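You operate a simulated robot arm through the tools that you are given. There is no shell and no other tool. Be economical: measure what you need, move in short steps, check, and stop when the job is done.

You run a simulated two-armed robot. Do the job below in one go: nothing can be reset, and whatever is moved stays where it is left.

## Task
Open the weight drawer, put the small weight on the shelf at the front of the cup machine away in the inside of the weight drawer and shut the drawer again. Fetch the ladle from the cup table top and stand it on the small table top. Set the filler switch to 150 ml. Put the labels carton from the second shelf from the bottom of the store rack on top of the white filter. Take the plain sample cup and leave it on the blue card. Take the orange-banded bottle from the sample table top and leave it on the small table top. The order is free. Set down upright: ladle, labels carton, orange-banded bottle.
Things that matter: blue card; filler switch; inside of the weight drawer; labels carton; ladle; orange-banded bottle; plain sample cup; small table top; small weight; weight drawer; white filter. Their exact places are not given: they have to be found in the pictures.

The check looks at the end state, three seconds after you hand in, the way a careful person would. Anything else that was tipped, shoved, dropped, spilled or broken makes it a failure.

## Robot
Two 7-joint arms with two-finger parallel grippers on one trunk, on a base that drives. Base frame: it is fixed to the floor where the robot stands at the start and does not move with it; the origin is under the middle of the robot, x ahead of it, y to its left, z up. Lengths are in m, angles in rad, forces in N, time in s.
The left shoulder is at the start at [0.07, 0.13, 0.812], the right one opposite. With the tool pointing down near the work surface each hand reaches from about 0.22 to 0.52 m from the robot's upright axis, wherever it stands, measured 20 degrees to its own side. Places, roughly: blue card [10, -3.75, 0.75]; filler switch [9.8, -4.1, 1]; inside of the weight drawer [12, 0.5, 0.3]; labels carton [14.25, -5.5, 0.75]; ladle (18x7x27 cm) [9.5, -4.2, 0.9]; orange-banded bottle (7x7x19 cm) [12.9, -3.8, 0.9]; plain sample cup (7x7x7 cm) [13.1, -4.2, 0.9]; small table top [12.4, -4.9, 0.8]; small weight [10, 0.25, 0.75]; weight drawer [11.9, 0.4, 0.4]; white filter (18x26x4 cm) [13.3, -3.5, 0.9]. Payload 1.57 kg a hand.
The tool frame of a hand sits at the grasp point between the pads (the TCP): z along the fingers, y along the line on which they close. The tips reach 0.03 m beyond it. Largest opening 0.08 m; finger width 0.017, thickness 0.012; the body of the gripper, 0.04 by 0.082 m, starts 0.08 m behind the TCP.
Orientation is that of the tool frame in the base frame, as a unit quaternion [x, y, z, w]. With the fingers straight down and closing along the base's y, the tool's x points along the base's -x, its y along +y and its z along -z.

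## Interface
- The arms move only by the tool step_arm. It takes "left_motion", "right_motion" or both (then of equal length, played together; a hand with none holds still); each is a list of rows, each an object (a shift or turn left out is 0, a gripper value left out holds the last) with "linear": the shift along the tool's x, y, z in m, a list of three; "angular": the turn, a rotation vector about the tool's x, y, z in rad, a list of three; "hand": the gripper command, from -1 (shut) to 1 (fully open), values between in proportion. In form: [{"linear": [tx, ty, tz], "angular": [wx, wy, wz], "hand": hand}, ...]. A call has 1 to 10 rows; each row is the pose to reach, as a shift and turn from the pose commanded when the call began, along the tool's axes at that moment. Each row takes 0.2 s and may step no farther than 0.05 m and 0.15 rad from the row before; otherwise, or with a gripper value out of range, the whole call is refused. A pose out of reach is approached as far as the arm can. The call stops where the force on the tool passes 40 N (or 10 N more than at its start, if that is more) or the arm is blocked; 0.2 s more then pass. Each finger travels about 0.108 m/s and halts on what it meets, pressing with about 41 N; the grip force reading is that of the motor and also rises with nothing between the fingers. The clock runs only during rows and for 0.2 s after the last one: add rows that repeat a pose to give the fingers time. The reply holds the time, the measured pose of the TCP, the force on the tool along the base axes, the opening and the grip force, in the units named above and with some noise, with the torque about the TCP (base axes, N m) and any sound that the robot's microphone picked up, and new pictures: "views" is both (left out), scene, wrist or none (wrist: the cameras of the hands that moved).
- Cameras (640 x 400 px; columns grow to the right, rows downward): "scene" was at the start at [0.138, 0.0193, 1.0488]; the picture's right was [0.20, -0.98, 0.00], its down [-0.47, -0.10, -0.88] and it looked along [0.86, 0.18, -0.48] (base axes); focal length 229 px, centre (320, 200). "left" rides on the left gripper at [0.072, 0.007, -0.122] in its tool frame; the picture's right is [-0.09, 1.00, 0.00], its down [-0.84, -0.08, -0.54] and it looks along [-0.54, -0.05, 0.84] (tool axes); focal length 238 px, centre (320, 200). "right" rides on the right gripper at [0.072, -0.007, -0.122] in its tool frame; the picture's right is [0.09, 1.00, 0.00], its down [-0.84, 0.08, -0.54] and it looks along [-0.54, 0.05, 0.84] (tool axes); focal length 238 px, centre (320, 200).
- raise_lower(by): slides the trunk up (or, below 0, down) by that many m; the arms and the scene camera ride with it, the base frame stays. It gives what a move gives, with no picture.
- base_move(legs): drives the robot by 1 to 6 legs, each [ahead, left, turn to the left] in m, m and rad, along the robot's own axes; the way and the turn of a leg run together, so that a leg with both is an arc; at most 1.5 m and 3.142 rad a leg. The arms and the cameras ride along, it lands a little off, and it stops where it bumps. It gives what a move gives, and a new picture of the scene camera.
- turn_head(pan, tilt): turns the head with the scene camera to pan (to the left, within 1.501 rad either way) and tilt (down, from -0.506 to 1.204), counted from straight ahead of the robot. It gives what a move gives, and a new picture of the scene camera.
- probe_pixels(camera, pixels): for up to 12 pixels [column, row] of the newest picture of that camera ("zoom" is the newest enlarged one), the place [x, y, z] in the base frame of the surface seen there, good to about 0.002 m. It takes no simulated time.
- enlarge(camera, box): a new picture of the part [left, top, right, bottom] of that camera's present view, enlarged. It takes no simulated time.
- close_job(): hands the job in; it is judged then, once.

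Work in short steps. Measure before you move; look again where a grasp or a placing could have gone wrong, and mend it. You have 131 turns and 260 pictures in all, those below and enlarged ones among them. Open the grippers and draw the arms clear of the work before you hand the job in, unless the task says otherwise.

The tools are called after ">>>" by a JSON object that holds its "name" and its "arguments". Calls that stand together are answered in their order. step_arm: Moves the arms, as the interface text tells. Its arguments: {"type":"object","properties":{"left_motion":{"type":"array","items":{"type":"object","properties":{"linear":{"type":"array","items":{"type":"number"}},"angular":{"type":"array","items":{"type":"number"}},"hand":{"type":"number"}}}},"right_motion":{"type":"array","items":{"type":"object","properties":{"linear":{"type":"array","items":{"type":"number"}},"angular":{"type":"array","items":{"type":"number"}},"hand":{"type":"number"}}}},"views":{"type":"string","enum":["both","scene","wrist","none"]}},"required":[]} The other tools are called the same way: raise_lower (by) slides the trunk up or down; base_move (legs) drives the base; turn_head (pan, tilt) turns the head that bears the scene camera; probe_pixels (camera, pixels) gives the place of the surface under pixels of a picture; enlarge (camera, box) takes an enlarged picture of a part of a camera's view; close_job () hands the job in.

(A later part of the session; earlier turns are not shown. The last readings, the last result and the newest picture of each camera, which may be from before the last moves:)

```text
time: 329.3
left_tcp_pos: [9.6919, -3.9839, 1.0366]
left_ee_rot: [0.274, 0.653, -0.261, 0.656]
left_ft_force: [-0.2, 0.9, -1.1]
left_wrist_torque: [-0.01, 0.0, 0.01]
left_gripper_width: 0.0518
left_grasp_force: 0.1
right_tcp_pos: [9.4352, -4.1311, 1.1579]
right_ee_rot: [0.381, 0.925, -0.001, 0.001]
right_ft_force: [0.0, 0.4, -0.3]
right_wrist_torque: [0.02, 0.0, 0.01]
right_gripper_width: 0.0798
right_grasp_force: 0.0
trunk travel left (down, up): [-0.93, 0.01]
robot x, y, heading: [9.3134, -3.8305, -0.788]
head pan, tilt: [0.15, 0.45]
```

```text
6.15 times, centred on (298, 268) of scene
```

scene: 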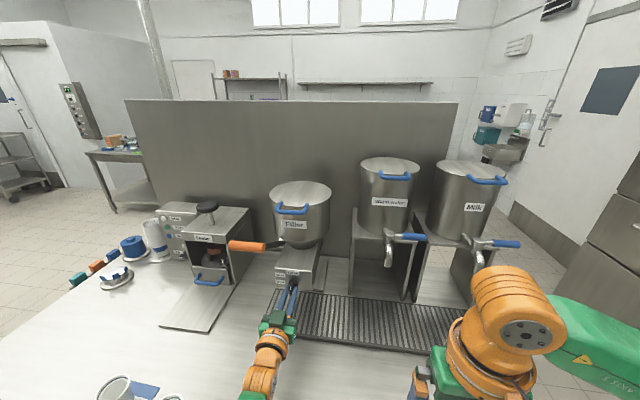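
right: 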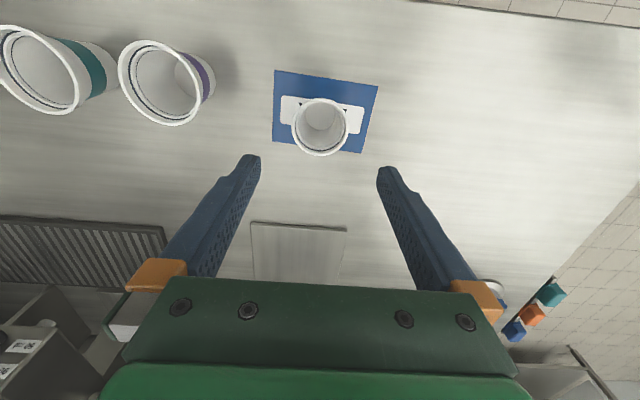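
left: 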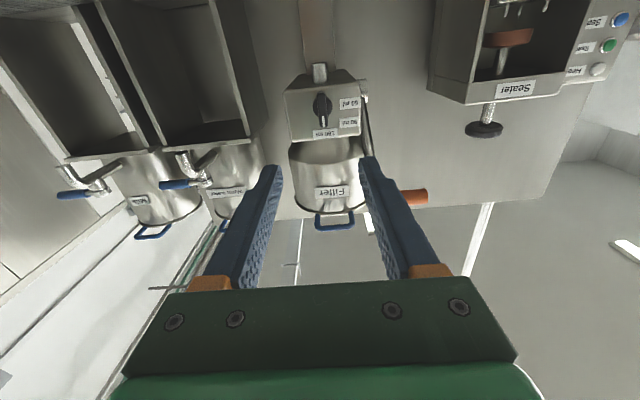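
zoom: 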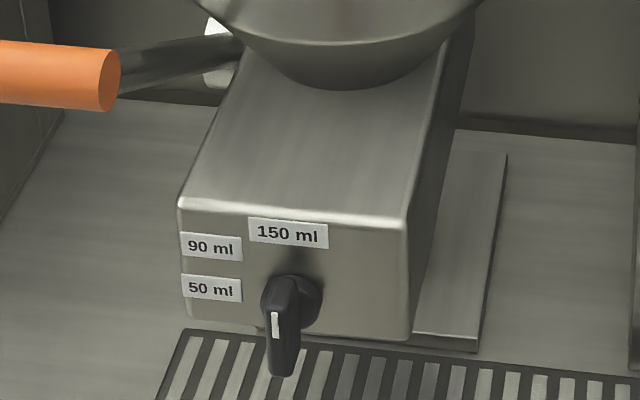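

Switch shows 150 ml. Next the weight and drawer: I back off, leave the corridor to the left and turn to face +y.

>>> {"name": "base_move", "arguments": {"legs": [[-0.2, 0, 0], [0, 0.9, 0], [0, 0.9, 0], [0, 0, 2.36]]}}

>>> {"name": "turn_head", "arguments": {"pan": 0.0, "tilt": 0.3}}

```text
time: 345.3
left_tcp_pos: [10.2789, -2.0384, 1.0372]
left_ee_rot: [-0.506, 0.498, 0.513, 0.482]
left_ft_force: [0.3, 0.0, -0.7]
left_wrist_torque: [0.0, 0.03, 0.0]
left_gripper_width: 0.0517
left_grasp_force: 0.0
right_tcp_pos: [10.5697, -2.1055, 1.159]
right_ee_rot: [0.72, -0.694, 0.0, -0.001]
right_ft_force: [0.5, 0.1, 0.1]
right_wrist_torque: [0.02, 0.01, 0.02]
right_gripper_width: 0.0799
right_grasp_force: 0.1
trunk travel left (down, up): [-0.93, 0.01]
robot x, y, heading: [10.4522, -2.4067, 1.609]
head pan, tilt: [0.15, 0.45]
```

scene: 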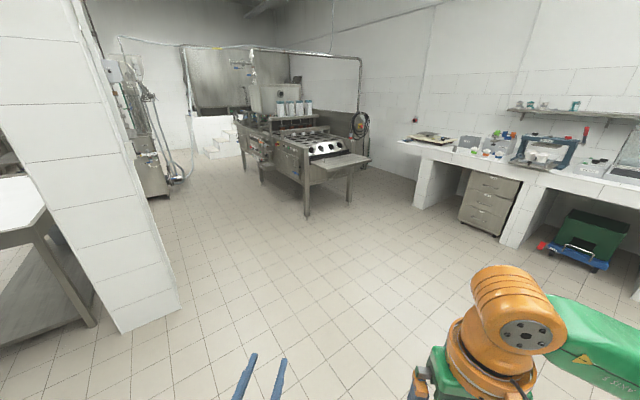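

```text
time: 346.0
left_tcp_pos: [10.2802, -2.036, 1.0356]
left_ee_rot: [-0.507, 0.497, 0.514, 0.482]
left_ft_force: [0.3, 0.6, -0.8]
left_wrist_torque: [-0.02, 0.04, 0.04]
left_gripper_width: 0.052
left_grasp_force: 0.0
right_tcp_pos: [10.5685, -2.1056, 1.1583]
right_ee_rot: [0.72, -0.693, -0.001, -0.001]
right_ft_force: [0.0, -0.2, -0.3]
right_wrist_torque: [0.01, -0.03, -0.02]
right_gripper_width: 0.0797
right_grasp_force: 0.1
trunk travel left (down, up): [-0.93, 0.01]
robot x, y, heading: [10.4499, -2.4096, 1.602]
head pan, tilt: [0.0, 0.3]
```

scene: 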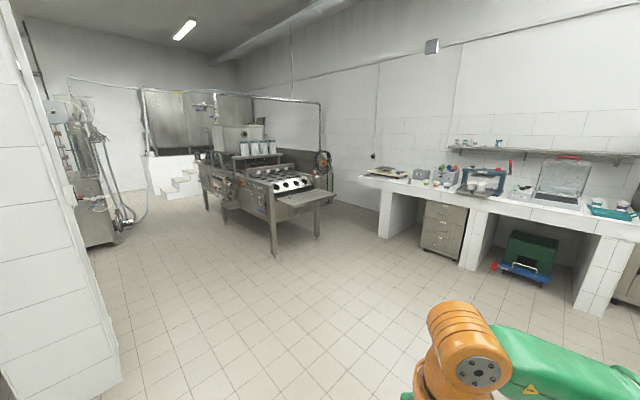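

The cup machine is at (270,190), drawer cabinet under the white bench at (443,225). I zoom and probe both.

>>> {"name": "enlarge", "arguments": {"camera": "scene", "box": [180, 110, 350, 260]}}

>>> {"name": "enlarge", "arguments": {"camera": "scene", "box": [360, 150, 500, 270]}}

>>> {"name": "probe_pixels", "arguments": {"camera": "scene", "pixels": [[275, 255], [305, 195], [285, 180], [445, 205], [445, 225], [440, 243], [425, 225], [465, 230], [390, 185], [318, 240], [380, 235]]}}

```text
2.67 times, centred on (265, 185) of scene
```

zoom: 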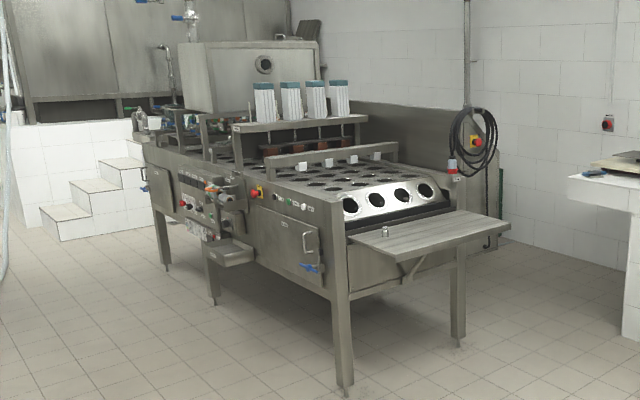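

```text
3.33 times, centred on (430, 210) of scene
```

zoom: 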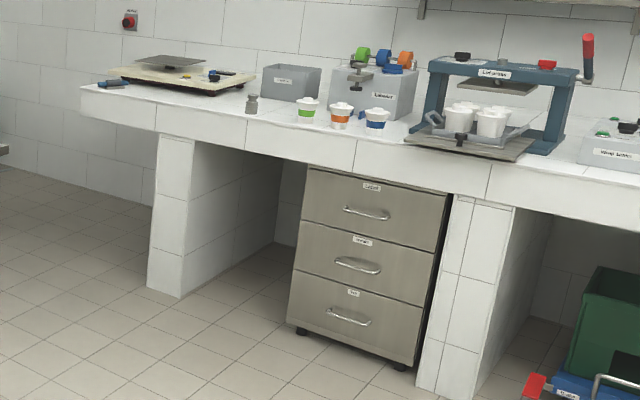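

```text
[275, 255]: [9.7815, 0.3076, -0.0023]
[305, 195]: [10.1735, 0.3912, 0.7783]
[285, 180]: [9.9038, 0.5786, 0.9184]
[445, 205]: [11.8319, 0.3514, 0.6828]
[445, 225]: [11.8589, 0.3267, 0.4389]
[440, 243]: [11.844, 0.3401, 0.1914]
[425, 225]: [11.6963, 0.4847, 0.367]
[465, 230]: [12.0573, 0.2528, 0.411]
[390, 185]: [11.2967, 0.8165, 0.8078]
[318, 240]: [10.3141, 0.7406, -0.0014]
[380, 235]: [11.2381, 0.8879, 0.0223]
```

The shelf is the outfeed plate at z≈0.778 with a small weight standing near its left end. I drive 1.9 m ahead and turn toward it.

>>> {"name": "base_move", "arguments": {"legs": [[1.0, 0, 0], [0.9, 0, 0], [0, 0, 0.754]]}}

>>> {"name": "turn_head", "arguments": {"pan": 0.0, "tilt": 0.6}}

```text
time: 357.4
left_tcp_pos: [9.9854, -0.3767, 1.0347]
left_ee_rot: [-0.656, 0.27, 0.657, 0.253]
left_ft_force: [0.7, -0.3, -0.5]
left_wrist_torque: [0.04, 0.02, -0.02]
left_gripper_width: 0.0519
left_grasp_force: 0.1
right_tcp_pos: [10.2401, -0.2231, 1.1571]
right_ee_rot: [0.929, -0.371, -0.001, 0.0]
right_ft_force: [-0.1, 0.1, -0.4]
right_wrist_torque: [0.0, -0.01, -0.02]
right_gripper_width: 0.0801
right_grasp_force: 0.1
trunk travel left (down, up): [-0.93, 0.01]
robot x, y, heading: [10.37, -0.5211, 2.38]
head pan, tilt: [0.0, 0.3]
```

scene: 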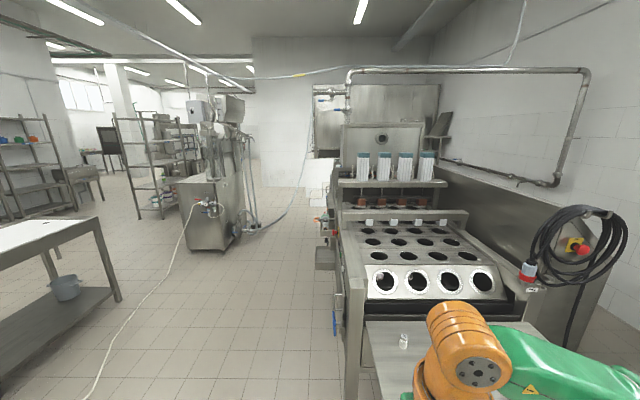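

```text
time: 358.2
left_tcp_pos: [9.9848, -0.3759, 1.036]
left_ee_rot: [-0.656, 0.269, 0.657, 0.254]
left_ft_force: [0.5, 0.5, 0.4]
left_wrist_torque: [0.01, -0.01, -0.02]
left_gripper_width: 0.052
left_grasp_force: 0.1
right_tcp_pos: [10.2392, -0.224, 1.1588]
right_ee_rot: [0.928, -0.372, -0.001, 0.0]
right_ft_force: [-0.3, 0.3, 0.0]
right_wrist_torque: [0.01, 0.0, 0.03]
right_gripper_width: 0.0802
right_grasp_force: 0.1
trunk travel left (down, up): [-0.93, 0.01]
robot x, y, heading: [10.3675, -0.5231, 2.374]
head pan, tilt: [0.0, 0.6]
```

scene: 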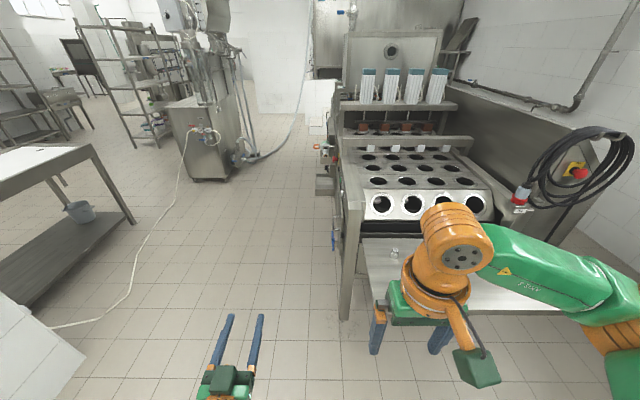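

>>> {"name": "enlarge", "arguments": {"camera": "scene", "box": [350, 220, 450, 300]}}

>>> {"name": "probe_pixels", "arguments": {"camera": "scene", "pixels": [[395, 251], [395, 258], [394, 263], [380, 245], [380, 280], [372, 290], [368, 245], [500, 300], [410, 243]]}}

```text
5.00 times, centred on (400, 260) of scene
```

zoom: 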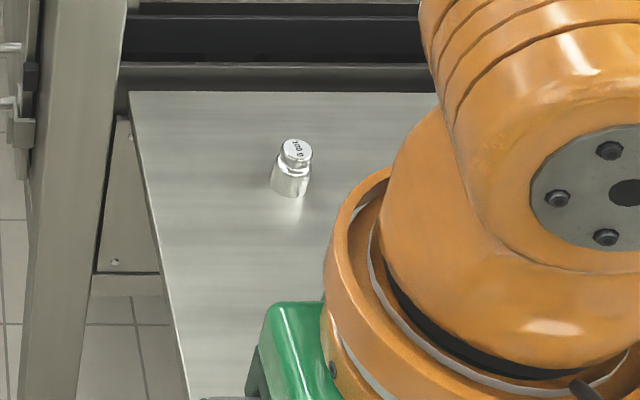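

```text
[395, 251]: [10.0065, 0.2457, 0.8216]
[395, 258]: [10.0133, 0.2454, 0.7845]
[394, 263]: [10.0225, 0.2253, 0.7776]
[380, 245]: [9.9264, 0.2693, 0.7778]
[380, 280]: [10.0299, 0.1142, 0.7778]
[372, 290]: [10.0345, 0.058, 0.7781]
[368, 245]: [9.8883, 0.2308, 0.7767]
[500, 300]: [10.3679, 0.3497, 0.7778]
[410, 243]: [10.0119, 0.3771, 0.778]
```

Weight at ≈(10.005,0.25), base 0.778, top ≈0.822. I drive 0.36 ahead, 0.165 right, then lower the trunk 0.25.

>>> {"name": "base_move", "arguments": {"legs": [[0.2, -0.165, -0.018], [0.16, 0, 0]]}}

>>> {"name": "raise_lower", "arguments": {"by": -0.23}}

>>> {"name": "step_arm", "arguments": {"right_motion": [{"linear": [-0.03, 0, 0]}, {"linear": [-0.06, 0, 0]}], "views": "wrist"}}

```text
time: 361.1
left_tcp_pos: [9.8477, -0.0023, 1.0364]
left_ee_rot: [-0.652, 0.277, 0.655, 0.262]
left_ft_force: [0.6, 0.2, -0.2]
left_wrist_torque: [-0.02, -0.01, 0.01]
left_gripper_width: 0.0517
left_grasp_force: 0.1
right_tcp_pos: [10.1068, 0.1454, 1.1589]
right_ee_rot: [0.924, -0.382, -0.003, -0.002]
right_ft_force: [-0.1, 0.2, 0.5]
right_wrist_torque: [0.01, 0.04, -0.01]
right_gripper_width: 0.0799
right_grasp_force: 0.1
trunk travel left (down, up): [-0.93, 0.01]
robot x, y, heading: [10.2257, -0.1564, 2.357]
head pan, tilt: [0.0, 0.6]
```

scene: 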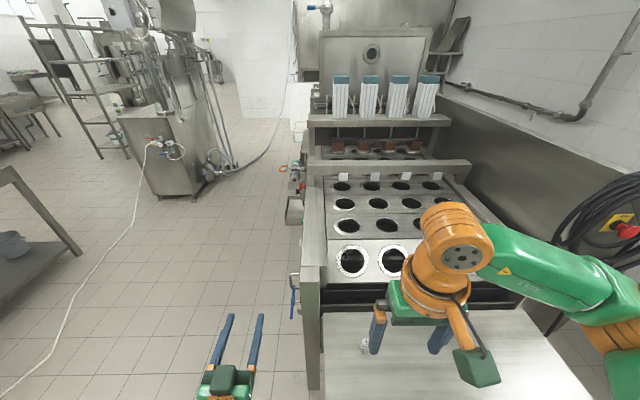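

```text
time: 363.6
left_tcp_pos: [9.8455, -0.0002, 0.8045]
left_ee_rot: [-0.653, 0.277, 0.654, 0.262]
left_ft_force: [-0.6, -0.1, -1.3]
left_wrist_torque: [0.0, -0.01, 0.01]
left_gripper_width: 0.0517
left_grasp_force: 0.1
right_tcp_pos: [10.1039, 0.1472, 0.9293]
right_ee_rot: [0.924, -0.383, -0.001, 0.0]
right_ft_force: [-0.5, -0.2, 0.7]
right_wrist_torque: [-0.01, 0.02, 0.01]
right_gripper_width: 0.0801
right_grasp_force: 0.1
trunk travel left (down, up): [-0.7, 0.24]
robot x, y, heading: [10.2288, -0.1531, 2.369]
head pan, tilt: [0.0, 0.6]
```

```text
time: 364.1
left_tcp_pos: [9.8445, 0.0008, 0.8048]
left_ee_rot: [-0.653, 0.278, 0.654, 0.262]
left_ft_force: [-0.8, -0.5, 0.2]
left_wrist_torque: [-0.01, 0.01, 0.0]
left_gripper_width: 0.0519
left_grasp_force: 0.1
right_tcp_pos: [10.0602, 0.1917, 0.9284]
right_ee_rot: [0.924, -0.383, 0.0, 0.0]
right_ft_force: [-0.5, -0.2, 0.1]
right_wrist_torque: [-0.02, -0.02, 0.03]
right_gripper_width: 0.08
right_grasp_force: 0.0
trunk travel left (down, up): [-0.7, 0.24]
robot x, y, heading: [10.226, -0.1581, 2.357]
head pan, tilt: [0.0, 0.6]
```

right: 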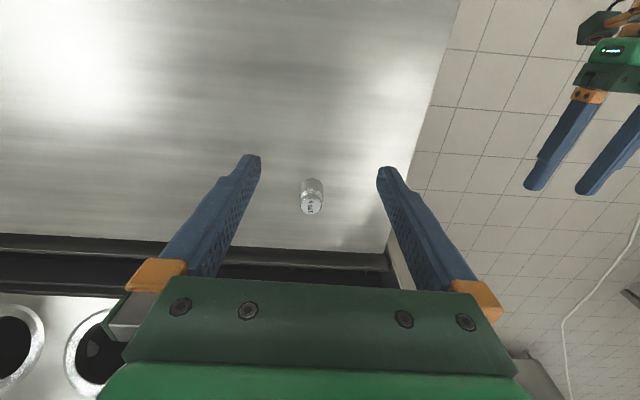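

The weight is at (312,197) between the right fingers. I zoom and probe.

>>> {"name": "enlarge", "arguments": {"camera": "right", "box": [280, 165, 345, 230]}}

>>> {"name": "probe_pixels", "arguments": {"camera": "right", "pixels": [[312, 208], [303, 208], [320, 207], [312, 213], [312, 203], [312, 186], [304, 192], [321, 192]]}}

```text
6.15 times, centred on (312, 198) of right
```

zoom: 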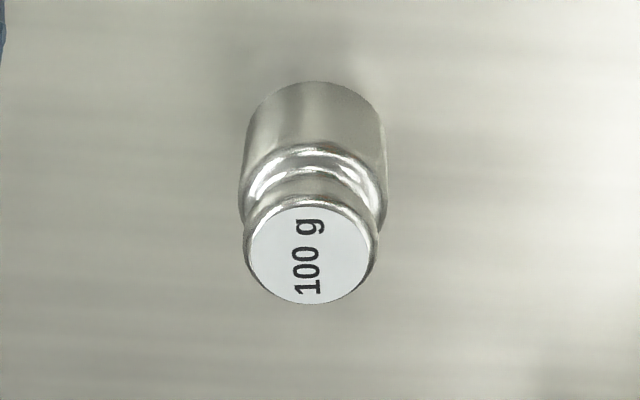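

```text
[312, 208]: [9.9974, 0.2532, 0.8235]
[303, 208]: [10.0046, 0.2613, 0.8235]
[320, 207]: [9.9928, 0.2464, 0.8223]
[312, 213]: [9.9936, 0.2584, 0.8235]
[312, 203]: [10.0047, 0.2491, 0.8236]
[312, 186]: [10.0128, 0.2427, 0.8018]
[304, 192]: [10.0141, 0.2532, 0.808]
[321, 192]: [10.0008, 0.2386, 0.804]
```

Weight (100 g) top centre ≈(10.000,0.2535), z 0.8235. I move 0.086 ahead, down 0.112 to TCP 0.816, and close.

>>> {"name": "step_arm", "arguments": {"right_motion": [{"linear": [-0.043, 0, 0]}, {"linear": [-0.0864, -0.001, 0]}, {"linear": [-0.0864, -0.001, 0.04]}, {"linear": [-0.0864, -0.001, 0.08]}, {"linear": [-0.0864, -0.001, 0.112]}, {"linear": [-0.0864, -0.001, 0.112]}, {"linear": [-0.0864, -0.001, 0.112], "hand": -1}, {"linear": [-0.0864, -0.001, 0.112], "hand": -1}, {"linear": [-0.0864, -0.001, 0.112], "hand": -1}], "views": "wrist"}}

```text
time: 366.1
left_tcp_pos: [9.8459, 0.0022, 0.8062]
left_ee_rot: [-0.653, 0.279, 0.654, 0.262]
left_ft_force: [-0.6, 0.2, -0.3]
left_wrist_torque: [0.03, 0.0, 0.02]
left_gripper_width: 0.0522
left_grasp_force: 0.1
right_tcp_pos: [10.0015, 0.2511, 0.8161]
right_ee_rot: [0.924, -0.382, -0.001, 0.001]
right_ft_force: [0.9, -0.3, 0.5]
right_wrist_torque: [0.05, 0.01, 0.0]
right_gripper_width: 0.0286
right_grasp_force: 38.7
trunk travel left (down, up): [-0.7, 0.24]
robot x, y, heading: [10.2278, -0.1527, 2.361]
head pan, tilt: [0.0, 0.6]
```

right: 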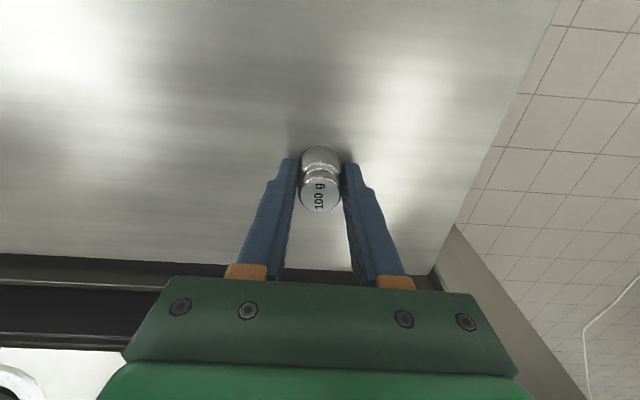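

Weight gripped (28.6 mm). I lift it, pull in, back off 0.45, turn right 90° and approach the drawer cabinet.

>>> {"name": "step_arm", "arguments": {"right_motion": [{"linear": [0, 0, -0.03]}, {"linear": [0, 0, -0.07]}, {"linear": [0, 0, -0.11]}, {"linear": [0.04, 0, -0.13]}, {"linear": [0.08, 0, -0.13]}], "views": "none"}}

>>> {"name": "base_move", "arguments": {"legs": [[-0.45, 0, 0], [0, 0, -1.575], [0.5, -0.35, 0]]}}

>>> {"name": "turn_head", "arguments": {"pan": 0.0, "tilt": 0.55}}

```text
time: 367.4
left_tcp_pos: [9.8452, 0.0001, 0.8064]
left_ee_rot: [-0.653, 0.277, 0.654, 0.262]
left_ft_force: [0.1, -0.2, -0.5]
left_wrist_torque: [-0.05, 0.02, -0.03]
left_gripper_width: 0.0519
left_grasp_force: 0.1
right_tcp_pos: [10.06, 0.1961, 0.943]
right_ee_rot: [0.924, -0.382, -0.001, 0.0]
right_ft_force: [0.1, -0.5, -1.6]
right_wrist_torque: [0.05, 0.01, 0.03]
right_gripper_width: 0.0287
right_grasp_force: 38.6
trunk travel left (down, up): [-0.7, 0.24]
robot x, y, heading: [10.2233, -0.1542, 2.36]
head pan, tilt: [0.0, 0.6]
```

```text
time: 376.9
left_tcp_pos: [11.29, 0.0215, 0.8045]
left_ee_rot: [-0.269, 0.657, 0.281, 0.646]
left_ft_force: [0.1, -0.7, -0.4]
left_wrist_torque: [0.01, 0.02, 0.02]
left_gripper_width: 0.0519
left_grasp_force: 0.1
right_tcp_pos: [11.4868, -0.1897, 0.944]
right_ee_rot: [-0.387, 0.922, 0.0, 0.001]
right_ft_force: [0.3, -0.2, 0.1]
right_wrist_torque: [-0.02, 0.01, -0.02]
right_gripper_width: 0.0285
right_grasp_force: 38.4
trunk travel left (down, up): [-0.7, 0.24]
robot x, y, heading: [11.1346, -0.3596, 0.792]
head pan, tilt: [0.0, 0.6]
```

scene: 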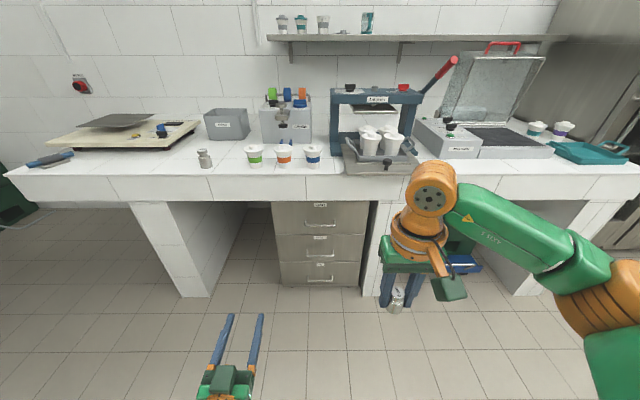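

```text
time: 377.5
left_tcp_pos: [11.2899, 0.022, 0.8067]
left_ee_rot: [-0.269, 0.657, 0.282, 0.646]
left_ft_force: [-0.3, 0.1, -0.4]
left_wrist_torque: [-0.01, -0.01, 0.01]
left_gripper_width: 0.0519
left_grasp_force: 0.0
right_tcp_pos: [11.4871, -0.1894, 0.9449]
right_ee_rot: [-0.387, 0.922, 0.001, 0.001]
right_ft_force: [-0.4, 0.3, -1.2]
right_wrist_torque: [0.0, 0.03, 0.0]
right_gripper_width: 0.0287
right_grasp_force: 38.6
trunk travel left (down, up): [-0.7, 0.24]
robot x, y, heading: [11.1372, -0.3634, 0.794]
head pan, tilt: [0.0, 0.55]
```

scene: 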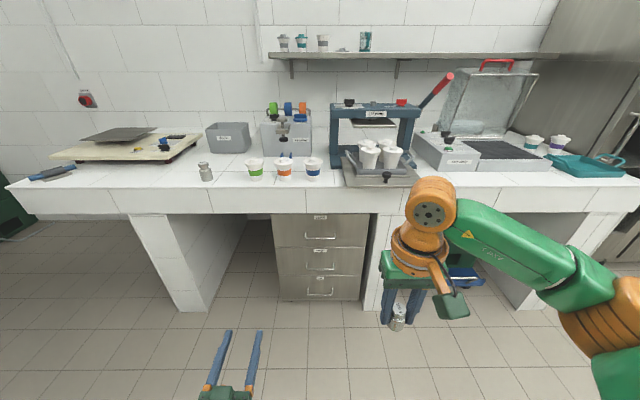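

The cabinet with three drawers is at (320,255). I zoom to read labels and probe the handles.

>>> {"name": "enlarge", "arguments": {"camera": "scene", "box": [260, 200, 390, 310]}}

>>> {"name": "probe_pixels", "arguments": {"camera": "zoom", "pixels": [[280, 138], [280, 245], [280, 342], [245, 242], [320, 245], [100, 200], [340, 200], [280, 205], [280, 270], [100, 120], [330, 350]]}}

```text
3.64 times, centred on (325, 255) of scene
```

zoom: 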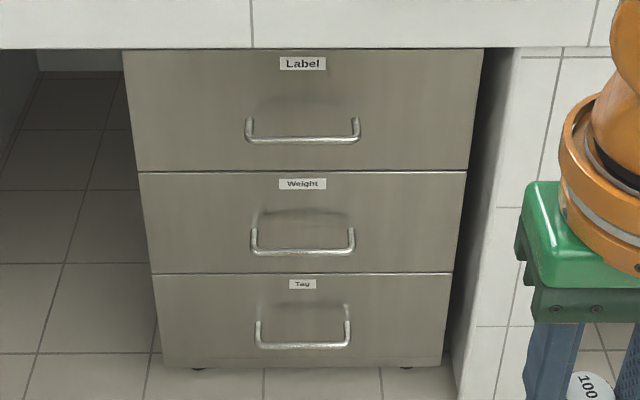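

```text
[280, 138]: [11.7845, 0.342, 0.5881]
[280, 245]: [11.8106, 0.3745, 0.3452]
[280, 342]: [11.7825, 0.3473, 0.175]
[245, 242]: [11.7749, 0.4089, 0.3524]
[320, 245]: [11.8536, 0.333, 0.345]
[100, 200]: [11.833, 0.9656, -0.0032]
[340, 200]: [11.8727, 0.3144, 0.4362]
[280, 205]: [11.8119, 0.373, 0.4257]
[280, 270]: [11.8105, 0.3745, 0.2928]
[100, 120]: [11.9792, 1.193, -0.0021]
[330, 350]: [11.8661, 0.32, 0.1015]
```

The middle drawer is "Weight". I probe its handle bar more precisely.

>>> {"name": "probe_pixels", "arguments": {"camera": "zoom", "pixels": [[300, 250], [300, 252], [300, 254], [265, 250], [340, 250], [254, 240], [351, 240], [300, 135], [300, 139]]}}

```text
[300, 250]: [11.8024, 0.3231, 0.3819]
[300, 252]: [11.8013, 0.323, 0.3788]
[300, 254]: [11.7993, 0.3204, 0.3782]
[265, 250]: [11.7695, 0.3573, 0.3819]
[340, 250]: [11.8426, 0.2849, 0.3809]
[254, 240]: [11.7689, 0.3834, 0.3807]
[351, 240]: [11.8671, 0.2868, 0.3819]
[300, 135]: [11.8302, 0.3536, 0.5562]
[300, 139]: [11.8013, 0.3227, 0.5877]
```

Handle bar: z 0.380, u 8.577, centre n 8.12. I roll the left hand −90° so its fingers close vertically, then lower the trunk 0.425.

>>> {"name": "step_arm", "arguments": {"left_motion": [{"angular": [0, 0, -0.15], "hand": 1}, {"angular": [0, 0, -0.3]}, {"angular": [0, 0, -0.45]}, {"angular": [0, 0, -0.6]}, {"angular": [0, 0, -0.75]}, {"angular": [0, 0, -0.9]}, {"angular": [0, 0, -1.05]}, {"angular": [0, 0, -1.2]}, {"angular": [0, 0, -1.35]}, {"angular": [0, 0, -1.5]}], "views": "none"}}

>>> {"name": "raise_lower", "arguments": {"by": -0.425}}

>>> {"name": "base_move", "arguments": {"legs": [[0.25, -0.155, -0.009]]}}

```text
time: 379.7
left_tcp_pos: [11.2919, 0.021, 0.8051]
left_ee_rot: [-0.645, 0.296, -0.236, 0.664]
left_ft_force: [-0.3, 0.4, -0.1]
left_wrist_torque: [-0.01, 0.04, -0.02]
left_gripper_width: 0.0802
left_grasp_force: 0.0
right_tcp_pos: [11.4866, -0.1888, 0.9446]
right_ee_rot: [-0.387, 0.922, 0.001, 0.001]
right_ft_force: [-0.1, -0.6, -1.6]
right_wrist_torque: [-0.03, -0.03, -0.04]
right_gripper_width: 0.0284
right_grasp_force: 38.8
trunk travel left (down, up): [-0.7, 0.24]
robot x, y, heading: [11.1364, -0.3603, 0.798]
head pan, tilt: [0.0, 0.55]
```

```text
refused: -0.425 is not a number from -0.4 to 0.4
```

```text
time: 381.7
left_tcp_pos: [11.5809, 0.0882, 0.8056]
left_ee_rot: [-0.642, 0.301, -0.239, 0.663]
left_ft_force: [0.6, 0.2, 0.0]
left_wrist_torque: [-0.03, -0.03, 0.03]
left_gripper_width: 0.0802
left_grasp_force: 0.1
right_tcp_pos: [11.7734, -0.1262, 0.9441]
right_ee_rot: [-0.382, 0.924, 0.0, 0.001]
right_ft_force: [-0.2, 0.2, -1.5]
right_wrist_torque: [-0.02, 0.02, -0.02]
right_gripper_width: 0.0287
right_grasp_force: 38.1
trunk travel left (down, up): [-0.7, 0.24]
robot x, y, heading: [11.423, -0.2898, 0.78]
head pan, tilt: [0.0, 0.55]
```

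scene: 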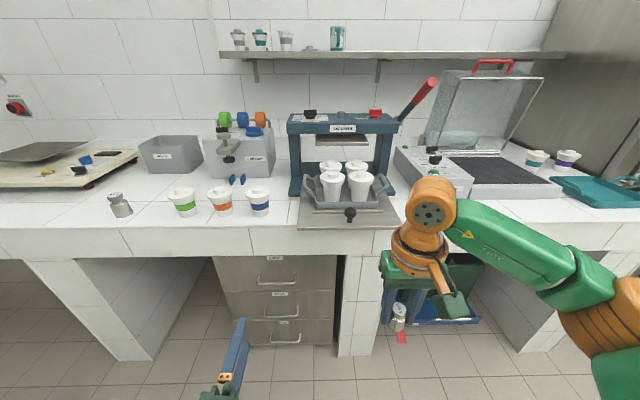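

The trunk call was refused (limit 0.4). Before lowering I check the green cart near the right hand.

>>> {"name": "probe_pixels", "arguments": {"camera": "scene", "pixels": [[401, 337], [450, 318], [470, 280], [460, 265], [395, 310], [430, 320]]}}

>>> {"name": "raise_lower", "arguments": {"by": -0.2}}

```text
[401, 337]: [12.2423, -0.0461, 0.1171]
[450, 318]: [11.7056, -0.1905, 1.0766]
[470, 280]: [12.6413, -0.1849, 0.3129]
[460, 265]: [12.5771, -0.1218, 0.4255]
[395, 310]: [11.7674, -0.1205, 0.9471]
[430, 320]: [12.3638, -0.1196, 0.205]
```

```text
time: 383.9
left_tcp_pos: [11.582, 0.0874, 0.607]
left_ee_rot: [-0.643, 0.301, -0.238, 0.663]
left_ft_force: [0.5, 0.0, -0.3]
left_wrist_torque: [-0.03, 0.0, -0.02]
left_gripper_width: 0.0799
left_grasp_force: 0.1
right_tcp_pos: [11.7758, -0.1255, 0.744]
right_ee_rot: [-0.382, 0.924, 0.0, 0.002]
right_ft_force: [-0.4, 0.3, -0.7]
right_wrist_torque: [0.01, 0.04, 0.0]
right_gripper_width: 0.0286
right_grasp_force: 39.1
trunk travel left (down, up): [-0.5, 0.44]
robot x, y, heading: [11.4265, -0.2924, 0.785]
head pan, tilt: [0.0, 0.55]
```

Cart is well behind (u≥8.62). I lower the remaining 0.225 and take the left wrist view.

>>> {"name": "raise_lower", "arguments": {"by": -0.225}}

>>> {"name": "step_arm", "arguments": {"left_motion": [{"angular": [0, 0, -0.07]}], "views": "both"}}

```text
time: 386.3
left_tcp_pos: [11.5813, 0.0877, 0.3808]
left_ee_rot: [-0.642, 0.302, -0.239, 0.663]
left_ft_force: [-0.1, 0.2, 0.1]
left_wrist_torque: [0.0, 0.02, 0.02]
left_gripper_width: 0.0799
left_grasp_force: 0.0
right_tcp_pos: [11.7755, -0.1262, 0.5171]
right_ee_rot: [-0.382, 0.924, 0.001, 0.002]
right_ft_force: [0.2, 0.4, -0.9]
right_wrist_torque: [0.03, 0.02, -0.01]
right_gripper_width: 0.0287
right_grasp_force: 38.6
trunk travel left (down, up): [-0.275, 0.665]
robot x, y, heading: [11.4246, -0.293, 0.78]
head pan, tilt: [0.0, 0.55]
```

```text
time: 386.7
left_tcp_pos: [11.5807, 0.0875, 0.3804]
left_ee_rot: [-0.652, 0.278, -0.263, 0.654]
left_ft_force: [-0.8, 0.4, -0.1]
left_wrist_torque: [0.0, 0.01, -0.03]
left_gripper_width: 0.08
left_grasp_force: 0.0
right_tcp_pos: [11.7745, -0.1251, 0.5181]
right_ee_rot: [-0.382, 0.924, 0.0, 0.0]
right_ft_force: [0.1, -0.4, -0.6]
right_wrist_torque: [-0.01, -0.03, -0.04]
right_gripper_width: 0.0286
right_grasp_force: 38.7
trunk travel left (down, up): [-0.275, 0.665]
robot x, y, heading: [11.426, -0.294, 0.779]
head pan, tilt: [0.0, 0.55]
```

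scene: 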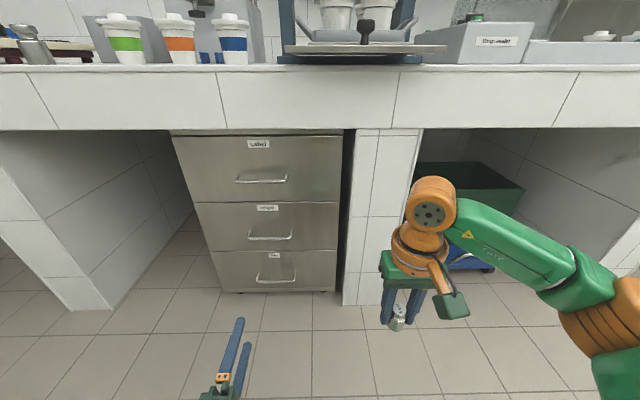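
left: 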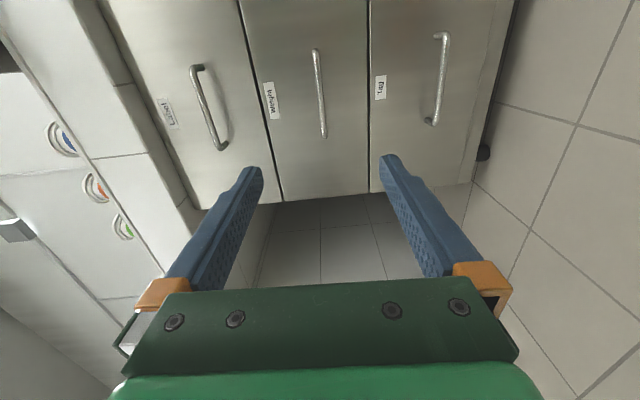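

Tool is square to the drawer. I drive 0.13 ahead and re-measure.

>>> {"name": "base_move", "arguments": {"legs": [[0.13, 0, 0.005]]}}

```text
time: 388.0
left_tcp_pos: [11.6722, 0.1815, 0.3809]
left_ee_rot: [-0.654, 0.276, -0.261, 0.654]
left_ft_force: [0.8, 0.2, 0.1]
left_wrist_torque: [0.03, -0.02, 0.01]
left_gripper_width: 0.0798
left_grasp_force: 0.1
right_tcp_pos: [11.868, -0.0303, 0.5183]
right_ee_rot: [-0.384, 0.923, 0.0, 0.0]
right_ft_force: [-0.2, 0.4, -1.1]
right_wrist_torque: [0.04, -0.01, 0.03]
right_gripper_width: 0.0287
right_grasp_force: 38.4
trunk travel left (down, up): [-0.275, 0.665]
robot x, y, heading: [11.5181, -0.1961, 0.787]
head pan, tilt: [0.0, 0.55]
```

scene: 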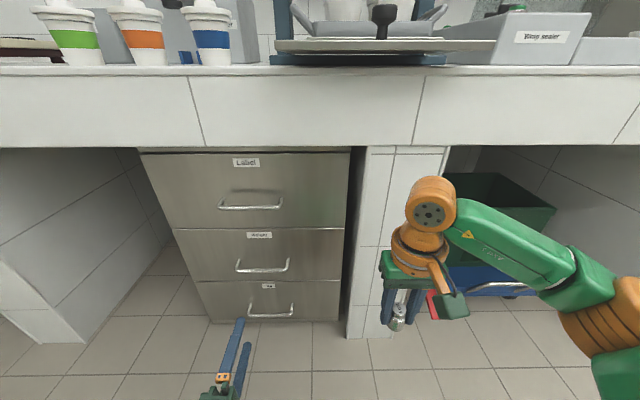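

TCP u=8.382; I advance 0.192 m and view.

>>> {"name": "step_arm", "arguments": {"left_motion": [{"linear": [0, 0, 0.045]}, {"linear": [0, 0, 0.09]}, {"linear": [0, 0, 0.135]}, {"linear": [0, 0, 0.17]}, {"linear": [0, 0, 0.192]}, {"linear": [0, 0, 0.192]}], "views": "wrist"}}

```text
time: 389.4
left_tcp_pos: [11.8087, 0.3176, 0.3795]
left_ee_rot: [-0.653, 0.277, -0.261, 0.655]
left_ft_force: [-0.3, -0.5, 0.7]
left_wrist_torque: [0.01, 0.01, 0.0]
left_gripper_width: 0.08
left_grasp_force: 0.0
right_tcp_pos: [11.8684, -0.0311, 0.5175]
right_ee_rot: [-0.384, 0.923, 0.0, 0.0]
right_ft_force: [-0.1, 0.0, -1.1]
right_wrist_torque: [0.02, 0.02, 0.01]
right_gripper_width: 0.0286
right_grasp_force: 38.0
trunk travel left (down, up): [-0.275, 0.665]
robot x, y, heading: [11.5178, -0.199, 0.79]
head pan, tilt: [0.0, 0.55]
```

left: 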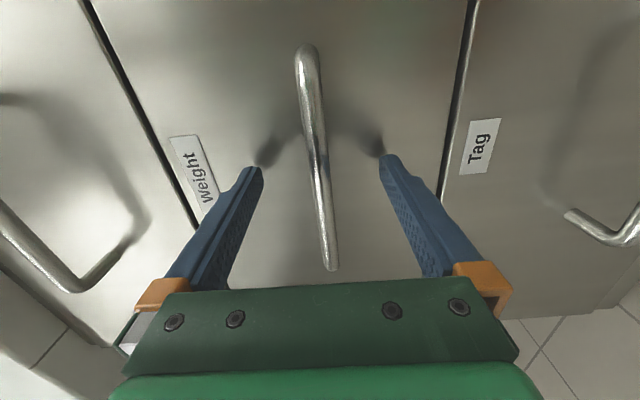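

The Weight handle lies between the fingers. I close on it.

>>> {"name": "step_arm", "arguments": {"left_motion": [{"hand": 0}, {"hand": -1}, {"hand": -1}, {"hand": -1}], "views": "none"}}

>>> {"name": "base_move", "arguments": {"legs": [[-0.15, 0, 0]]}}

```text
time: 390.4
left_tcp_pos: [11.8073, 0.3184, 0.3775]
left_ee_rot: [0.654, -0.278, 0.261, -0.653]
left_ft_force: [-2.7, -2.3, -6.0]
left_wrist_torque: [-0.34, -0.36, 0.07]
left_gripper_width: 0.0118
left_grasp_force: 29.2
right_tcp_pos: [11.8677, -0.0296, 0.5179]
right_ee_rot: [-0.385, 0.923, 0.0, 0.0]
right_ft_force: [-0.4, 0.4, -1.9]
right_wrist_torque: [0.02, 0.0, -0.01]
right_gripper_width: 0.0287
right_grasp_force: 38.4
trunk travel left (down, up): [-0.275, 0.665]
robot x, y, heading: [11.5202, -0.1985, 0.788]
head pan, tilt: [0.0, 0.55]
```

```text
time: 391.7
left_tcp_pos: [11.7041, 0.2113, 0.3785]
left_ee_rot: [0.654, -0.279, 0.261, -0.653]
left_ft_force: [19.4, -21.2, -8.8]
left_wrist_torque: [-0.38, -0.4, -0.1]
left_gripper_width: 0.0119
left_grasp_force: 29.3
right_tcp_pos: [11.7631, -0.1375, 0.5173]
right_ee_rot: [-0.386, 0.923, 0.001, -0.001]
right_ft_force: [-0.5, -1.2, -1.0]
right_wrist_torque: [-0.01, 0.02, 0.02]
right_gripper_width: 0.0288
right_grasp_force: 38.7
trunk travel left (down, up): [-0.275, 0.665]
robot x, y, heading: [11.4124, -0.3044, 0.791]
head pan, tilt: [0.0, 0.55]
```

scene: 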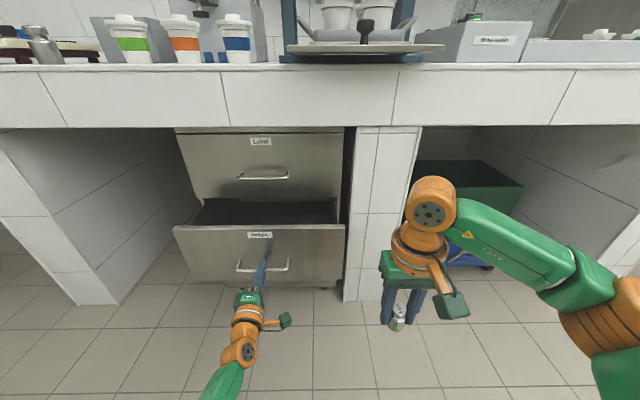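

The drawer is sliding open (0.15 m). I pull another 0.15 m, nudging 5 mm right to ease the side load.

>>> {"name": "base_move", "arguments": {"legs": [[-0.15, -0.005, 0]]}}

```text
time: 393.1
left_tcp_pos: [11.5986, 0.1008, 0.3772]
left_ee_rot: [-0.654, 0.276, -0.261, 0.654]
left_ft_force: [-17.7, 12.6, -4.0]
left_wrist_torque: [-0.31, -0.32, 0.34]
left_gripper_width: 0.0119
left_grasp_force: 29.3
right_tcp_pos: [11.6587, -0.2464, 0.518]
right_ee_rot: [-0.385, 0.923, -0.002, 0.001]
right_ft_force: [0.9, 0.2, -0.6]
right_wrist_torque: [0.01, -0.01, 0.0]
right_gripper_width: 0.0284
right_grasp_force: 38.3
trunk travel left (down, up): [-0.275, 0.665]
robot x, y, heading: [11.3123, -0.4136, 0.786]
head pan, tilt: [0.0, 0.55]
```

scene: 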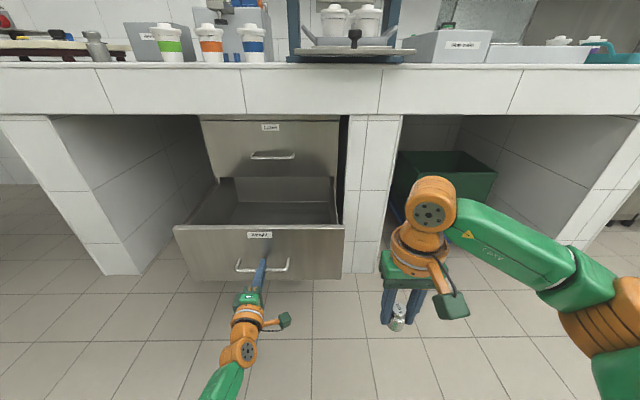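

Drawer is open 0.3 m and empty. I release the handle, back the left hand off 0.1, then raise it 0.24 and move left 0.18 out of the way.

>>> {"name": "step_arm", "arguments": {"left_motion": [{"hand": 0.2}, {"hand": 1}, {"linear": [0, 0, -0.05]}, {"linear": [0, 0, -0.1]}, {"linear": [-0.03, -0.04, -0.1]}, {"linear": [-0.06, -0.08, -0.1]}, {"linear": [-0.09, -0.12, -0.1]}, {"linear": [-0.12, -0.16, -0.1]}, {"linear": [-0.15, -0.2, -0.1]}, {"linear": [-0.18, -0.24, -0.1]}], "views": "scene"}}

```text
time: 395.3
left_tcp_pos: [11.405, 0.1531, 0.6237]
left_ee_rot: [-0.654, 0.277, -0.26, 0.654]
left_ft_force: [0.6, -0.2, 0.0]
left_wrist_torque: [-0.03, 0.01, -0.02]
left_gripper_width: 0.0798
left_grasp_force: 0.2
right_tcp_pos: [11.6589, -0.2482, 0.5184]
right_ee_rot: [-0.385, 0.923, 0.001, 0.001]
right_ft_force: [0.3, 0.0, -0.8]
right_wrist_torque: [0.01, -0.02, 0.0]
right_gripper_width: 0.0284
right_grasp_force: 39.0
trunk travel left (down, up): [-0.275, 0.665]
robot x, y, heading: [11.309, -0.4198, 0.786]
head pan, tilt: [0.0, 0.55]
```

scene: 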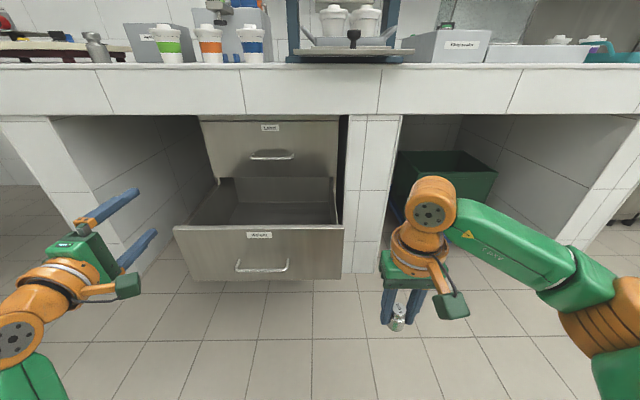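

I probe the drawer's inner floor and edges.

>>> {"name": "probe_pixels", "arguments": {"camera": "scene", "pixels": [[260, 227], [180, 228], [342, 227], [270, 212], [240, 205], [310, 205], [270, 190], [190, 215], [335, 215], [300, 218]]}}

```text
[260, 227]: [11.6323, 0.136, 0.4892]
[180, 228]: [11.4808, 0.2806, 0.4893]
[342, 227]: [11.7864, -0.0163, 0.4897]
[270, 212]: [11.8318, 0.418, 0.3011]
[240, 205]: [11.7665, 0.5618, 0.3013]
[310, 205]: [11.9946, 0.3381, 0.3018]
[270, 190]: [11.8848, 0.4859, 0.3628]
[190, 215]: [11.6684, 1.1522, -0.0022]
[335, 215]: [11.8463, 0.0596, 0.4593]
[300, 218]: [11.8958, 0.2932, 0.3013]
```

Drawer front top z=0.49, floor z=0.301. I raise the right hand 0.09, then drive 0.24 ahead and 0.08 left.

>>> {"name": "step_arm", "arguments": {"right_motion": [{"linear": [0, 0, -0.045]}, {"linear": [0, 0, -0.09]}], "views": "none"}}

>>> {"name": "base_move", "arguments": {"legs": [[0.24, 0.08, 0]]}}

```text
time: 395.9
left_tcp_pos: [11.4045, 0.1534, 0.6242]
left_ee_rot: [-0.654, 0.277, -0.261, 0.654]
left_ft_force: [-0.2, 0.2, 0.1]
left_wrist_torque: [0.0, -0.03, -0.06]
left_gripper_width: 0.0802
left_grasp_force: 0.1
right_tcp_pos: [11.6577, -0.248, 0.6062]
right_ee_rot: [-0.385, 0.923, 0.0, 0.0]
right_ft_force: [-1.0, -0.5, -0.4]
right_wrist_torque: [0.03, 0.01, 0.02]
right_gripper_width: 0.0287
right_grasp_force: 38.8
trunk travel left (down, up): [-0.275, 0.665]
robot x, y, heading: [11.3133, -0.4181, 0.792]
head pan, tilt: [0.0, 0.55]
```

```text
time: 397.8
left_tcp_pos: [11.5205, 0.3855, 0.6234]
left_ee_rot: [-0.655, 0.275, -0.259, 0.655]
left_ft_force: [-0.4, 0.2, -0.6]
left_wrist_torque: [-0.01, 0.03, -0.01]
left_gripper_width: 0.0801
left_grasp_force: 0.2
right_tcp_pos: [11.7736, -0.0129, 0.605]
right_ee_rot: [-0.386, 0.922, 0.0, 0.0]
right_ft_force: [-0.8, -0.2, -0.5]
right_wrist_torque: [-0.01, 0.0, -0.03]
right_gripper_width: 0.0286
right_grasp_force: 38.4
trunk travel left (down, up): [-0.275, 0.665]
robot x, y, heading: [11.4257, -0.1847, 0.795]
head pan, tilt: [0.0, 0.55]
```

scene: 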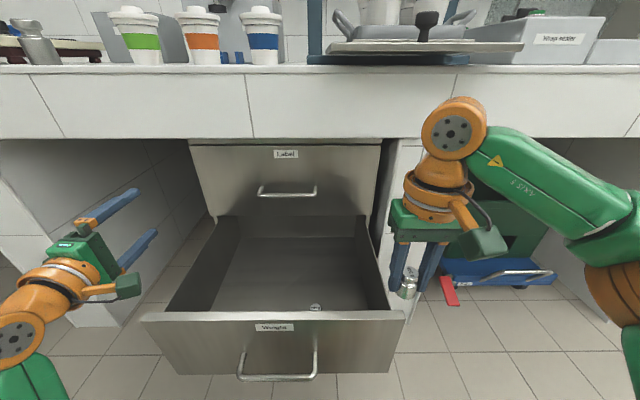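

There is already a small item in the drawer near (315,307). I zoom to see it.

>>> {"name": "enlarge", "arguments": {"camera": "scene", "box": [180, 220, 400, 350]}}

>>> {"name": "probe_pixels", "arguments": {"camera": "scene", "pixels": [[315, 306], [280, 290], [350, 290], [280, 260], [275, 316], [230, 300]]}}

```text
2.91 times, centred on (290, 285) of scene
```

zoom: 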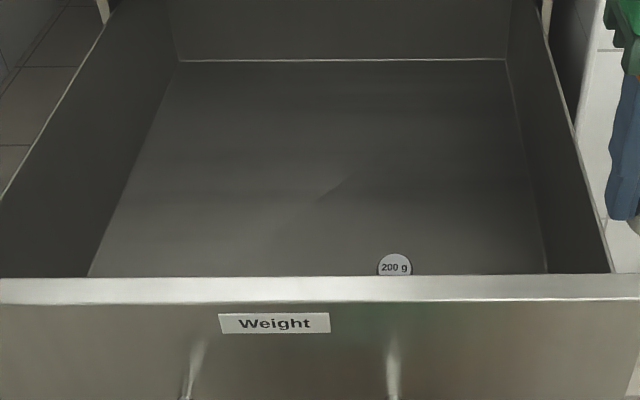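

```text
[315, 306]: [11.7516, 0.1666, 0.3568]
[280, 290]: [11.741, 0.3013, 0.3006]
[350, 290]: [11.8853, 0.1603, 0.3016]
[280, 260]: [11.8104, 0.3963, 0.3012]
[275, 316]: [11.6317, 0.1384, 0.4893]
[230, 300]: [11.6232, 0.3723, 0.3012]
```

A 200 g weight sits at n≈8.19, u≈8.43. I'll set mine at n≈8.08; I shift the base 0.1 left first.

>>> {"name": "base_move", "arguments": {"legs": [[0, 0.1, -0.01]]}}

```text
time: 398.9
left_tcp_pos: [11.4527, 0.4566, 0.6244]
left_ee_rot: [-0.653, 0.278, -0.262, 0.654]
left_ft_force: [0.6, 0.0, -0.3]
left_wrist_torque: [-0.04, 0.0, -0.01]
left_gripper_width: 0.0798
left_grasp_force: 0.1
right_tcp_pos: [11.7029, 0.0562, 0.605]
right_ee_rot: [-0.383, 0.924, 0.0, 0.0]
right_ft_force: [0.0, -0.3, 0.1]
right_wrist_torque: [0.01, 0.0, 0.02]
right_gripper_width: 0.0285
right_grasp_force: 39.1
trunk travel left (down, up): [-0.275, 0.665]
robot x, y, heading: [11.354, -0.1133, 0.786]
head pan, tilt: [0.0, 0.55]
```

scene: 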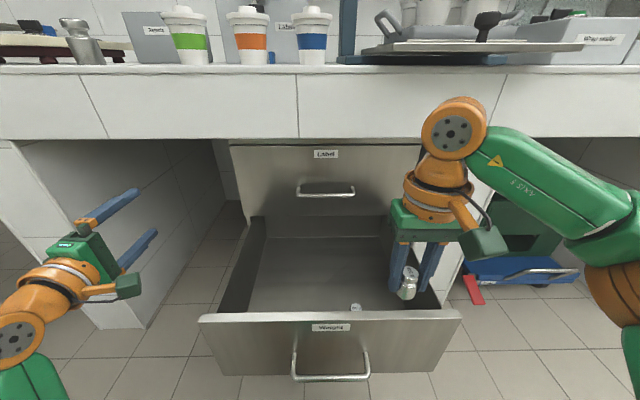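

I move the right hand 0.155 left and 0.105 ahead at this height, then lower 0.15.

>>> {"name": "step_arm", "arguments": {"right_motion": [{"linear": [-0.02, 0.04, 0]}, {"linear": [-0.04, 0.08, 0]}, {"linear": [-0.07, 0.115, 0]}, {"linear": [-0.105, 0.145, 0]}, {"linear": [-0.105, 0.155, 0.03]}, {"linear": [-0.105, 0.155, 0.07]}, {"linear": [-0.105, 0.155, 0.11]}, {"linear": [-0.105, 0.155, 0.15]}, {"linear": [-0.105, 0.155, 0.15]}], "views": "both"}}

```text
time: 400.9
left_tcp_pos: [11.4528, 0.4576, 0.6229]
left_ee_rot: [-0.654, 0.277, -0.262, 0.654]
left_ft_force: [0.4, 0.6, 0.7]
left_wrist_torque: [0.0, 0.05, -0.01]
left_gripper_width: 0.0801
left_grasp_force: 0.0
right_tcp_pos: [11.6516, 0.2112, 0.4752]
right_ee_rot: [-0.383, 0.924, 0.001, 0.001]
right_ft_force: [0.0, 0.9, -0.5]
right_wrist_torque: [0.0, -0.01, 0.0]
right_gripper_width: 0.0286
right_grasp_force: 38.7
right hand out of reach, approached as far as the arm can: row 3, 4, 5, 6, 7, 8, 9
trunk travel left (down, up): [-0.275, 0.665]
robot x, y, heading: [11.3562, -0.1125, 0.786]
head pan, tilt: [0.0, 0.55]
```

scene: 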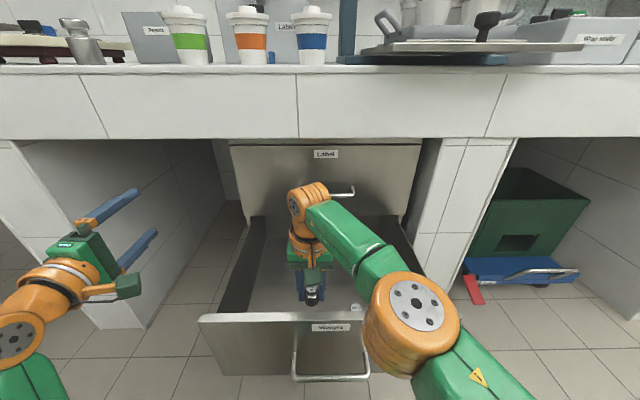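
right: 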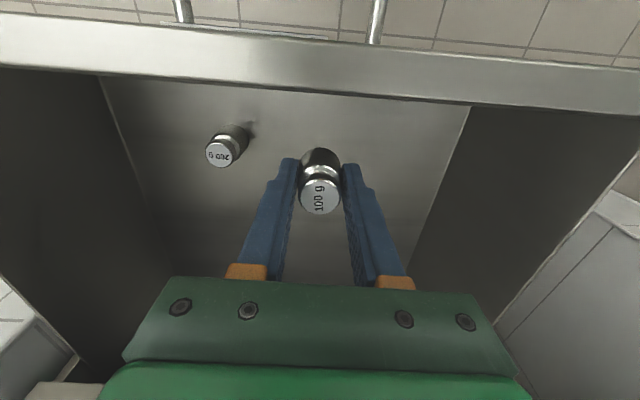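

Hand is inside over the floor but at its reach limit (z 0.475). I check the elbow height against the drawer front before lowering the trunk.

>>> {"name": "probe_pixels", "arguments": {"camera": "scene", "pixels": [[385, 365], [370, 330], [450, 340], [440, 380], [345, 280], [410, 300]]}}

```text
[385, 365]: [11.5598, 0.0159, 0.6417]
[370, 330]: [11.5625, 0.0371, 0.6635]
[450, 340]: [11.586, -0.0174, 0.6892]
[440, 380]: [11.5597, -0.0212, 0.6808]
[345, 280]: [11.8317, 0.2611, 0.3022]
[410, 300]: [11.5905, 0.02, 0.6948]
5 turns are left
```

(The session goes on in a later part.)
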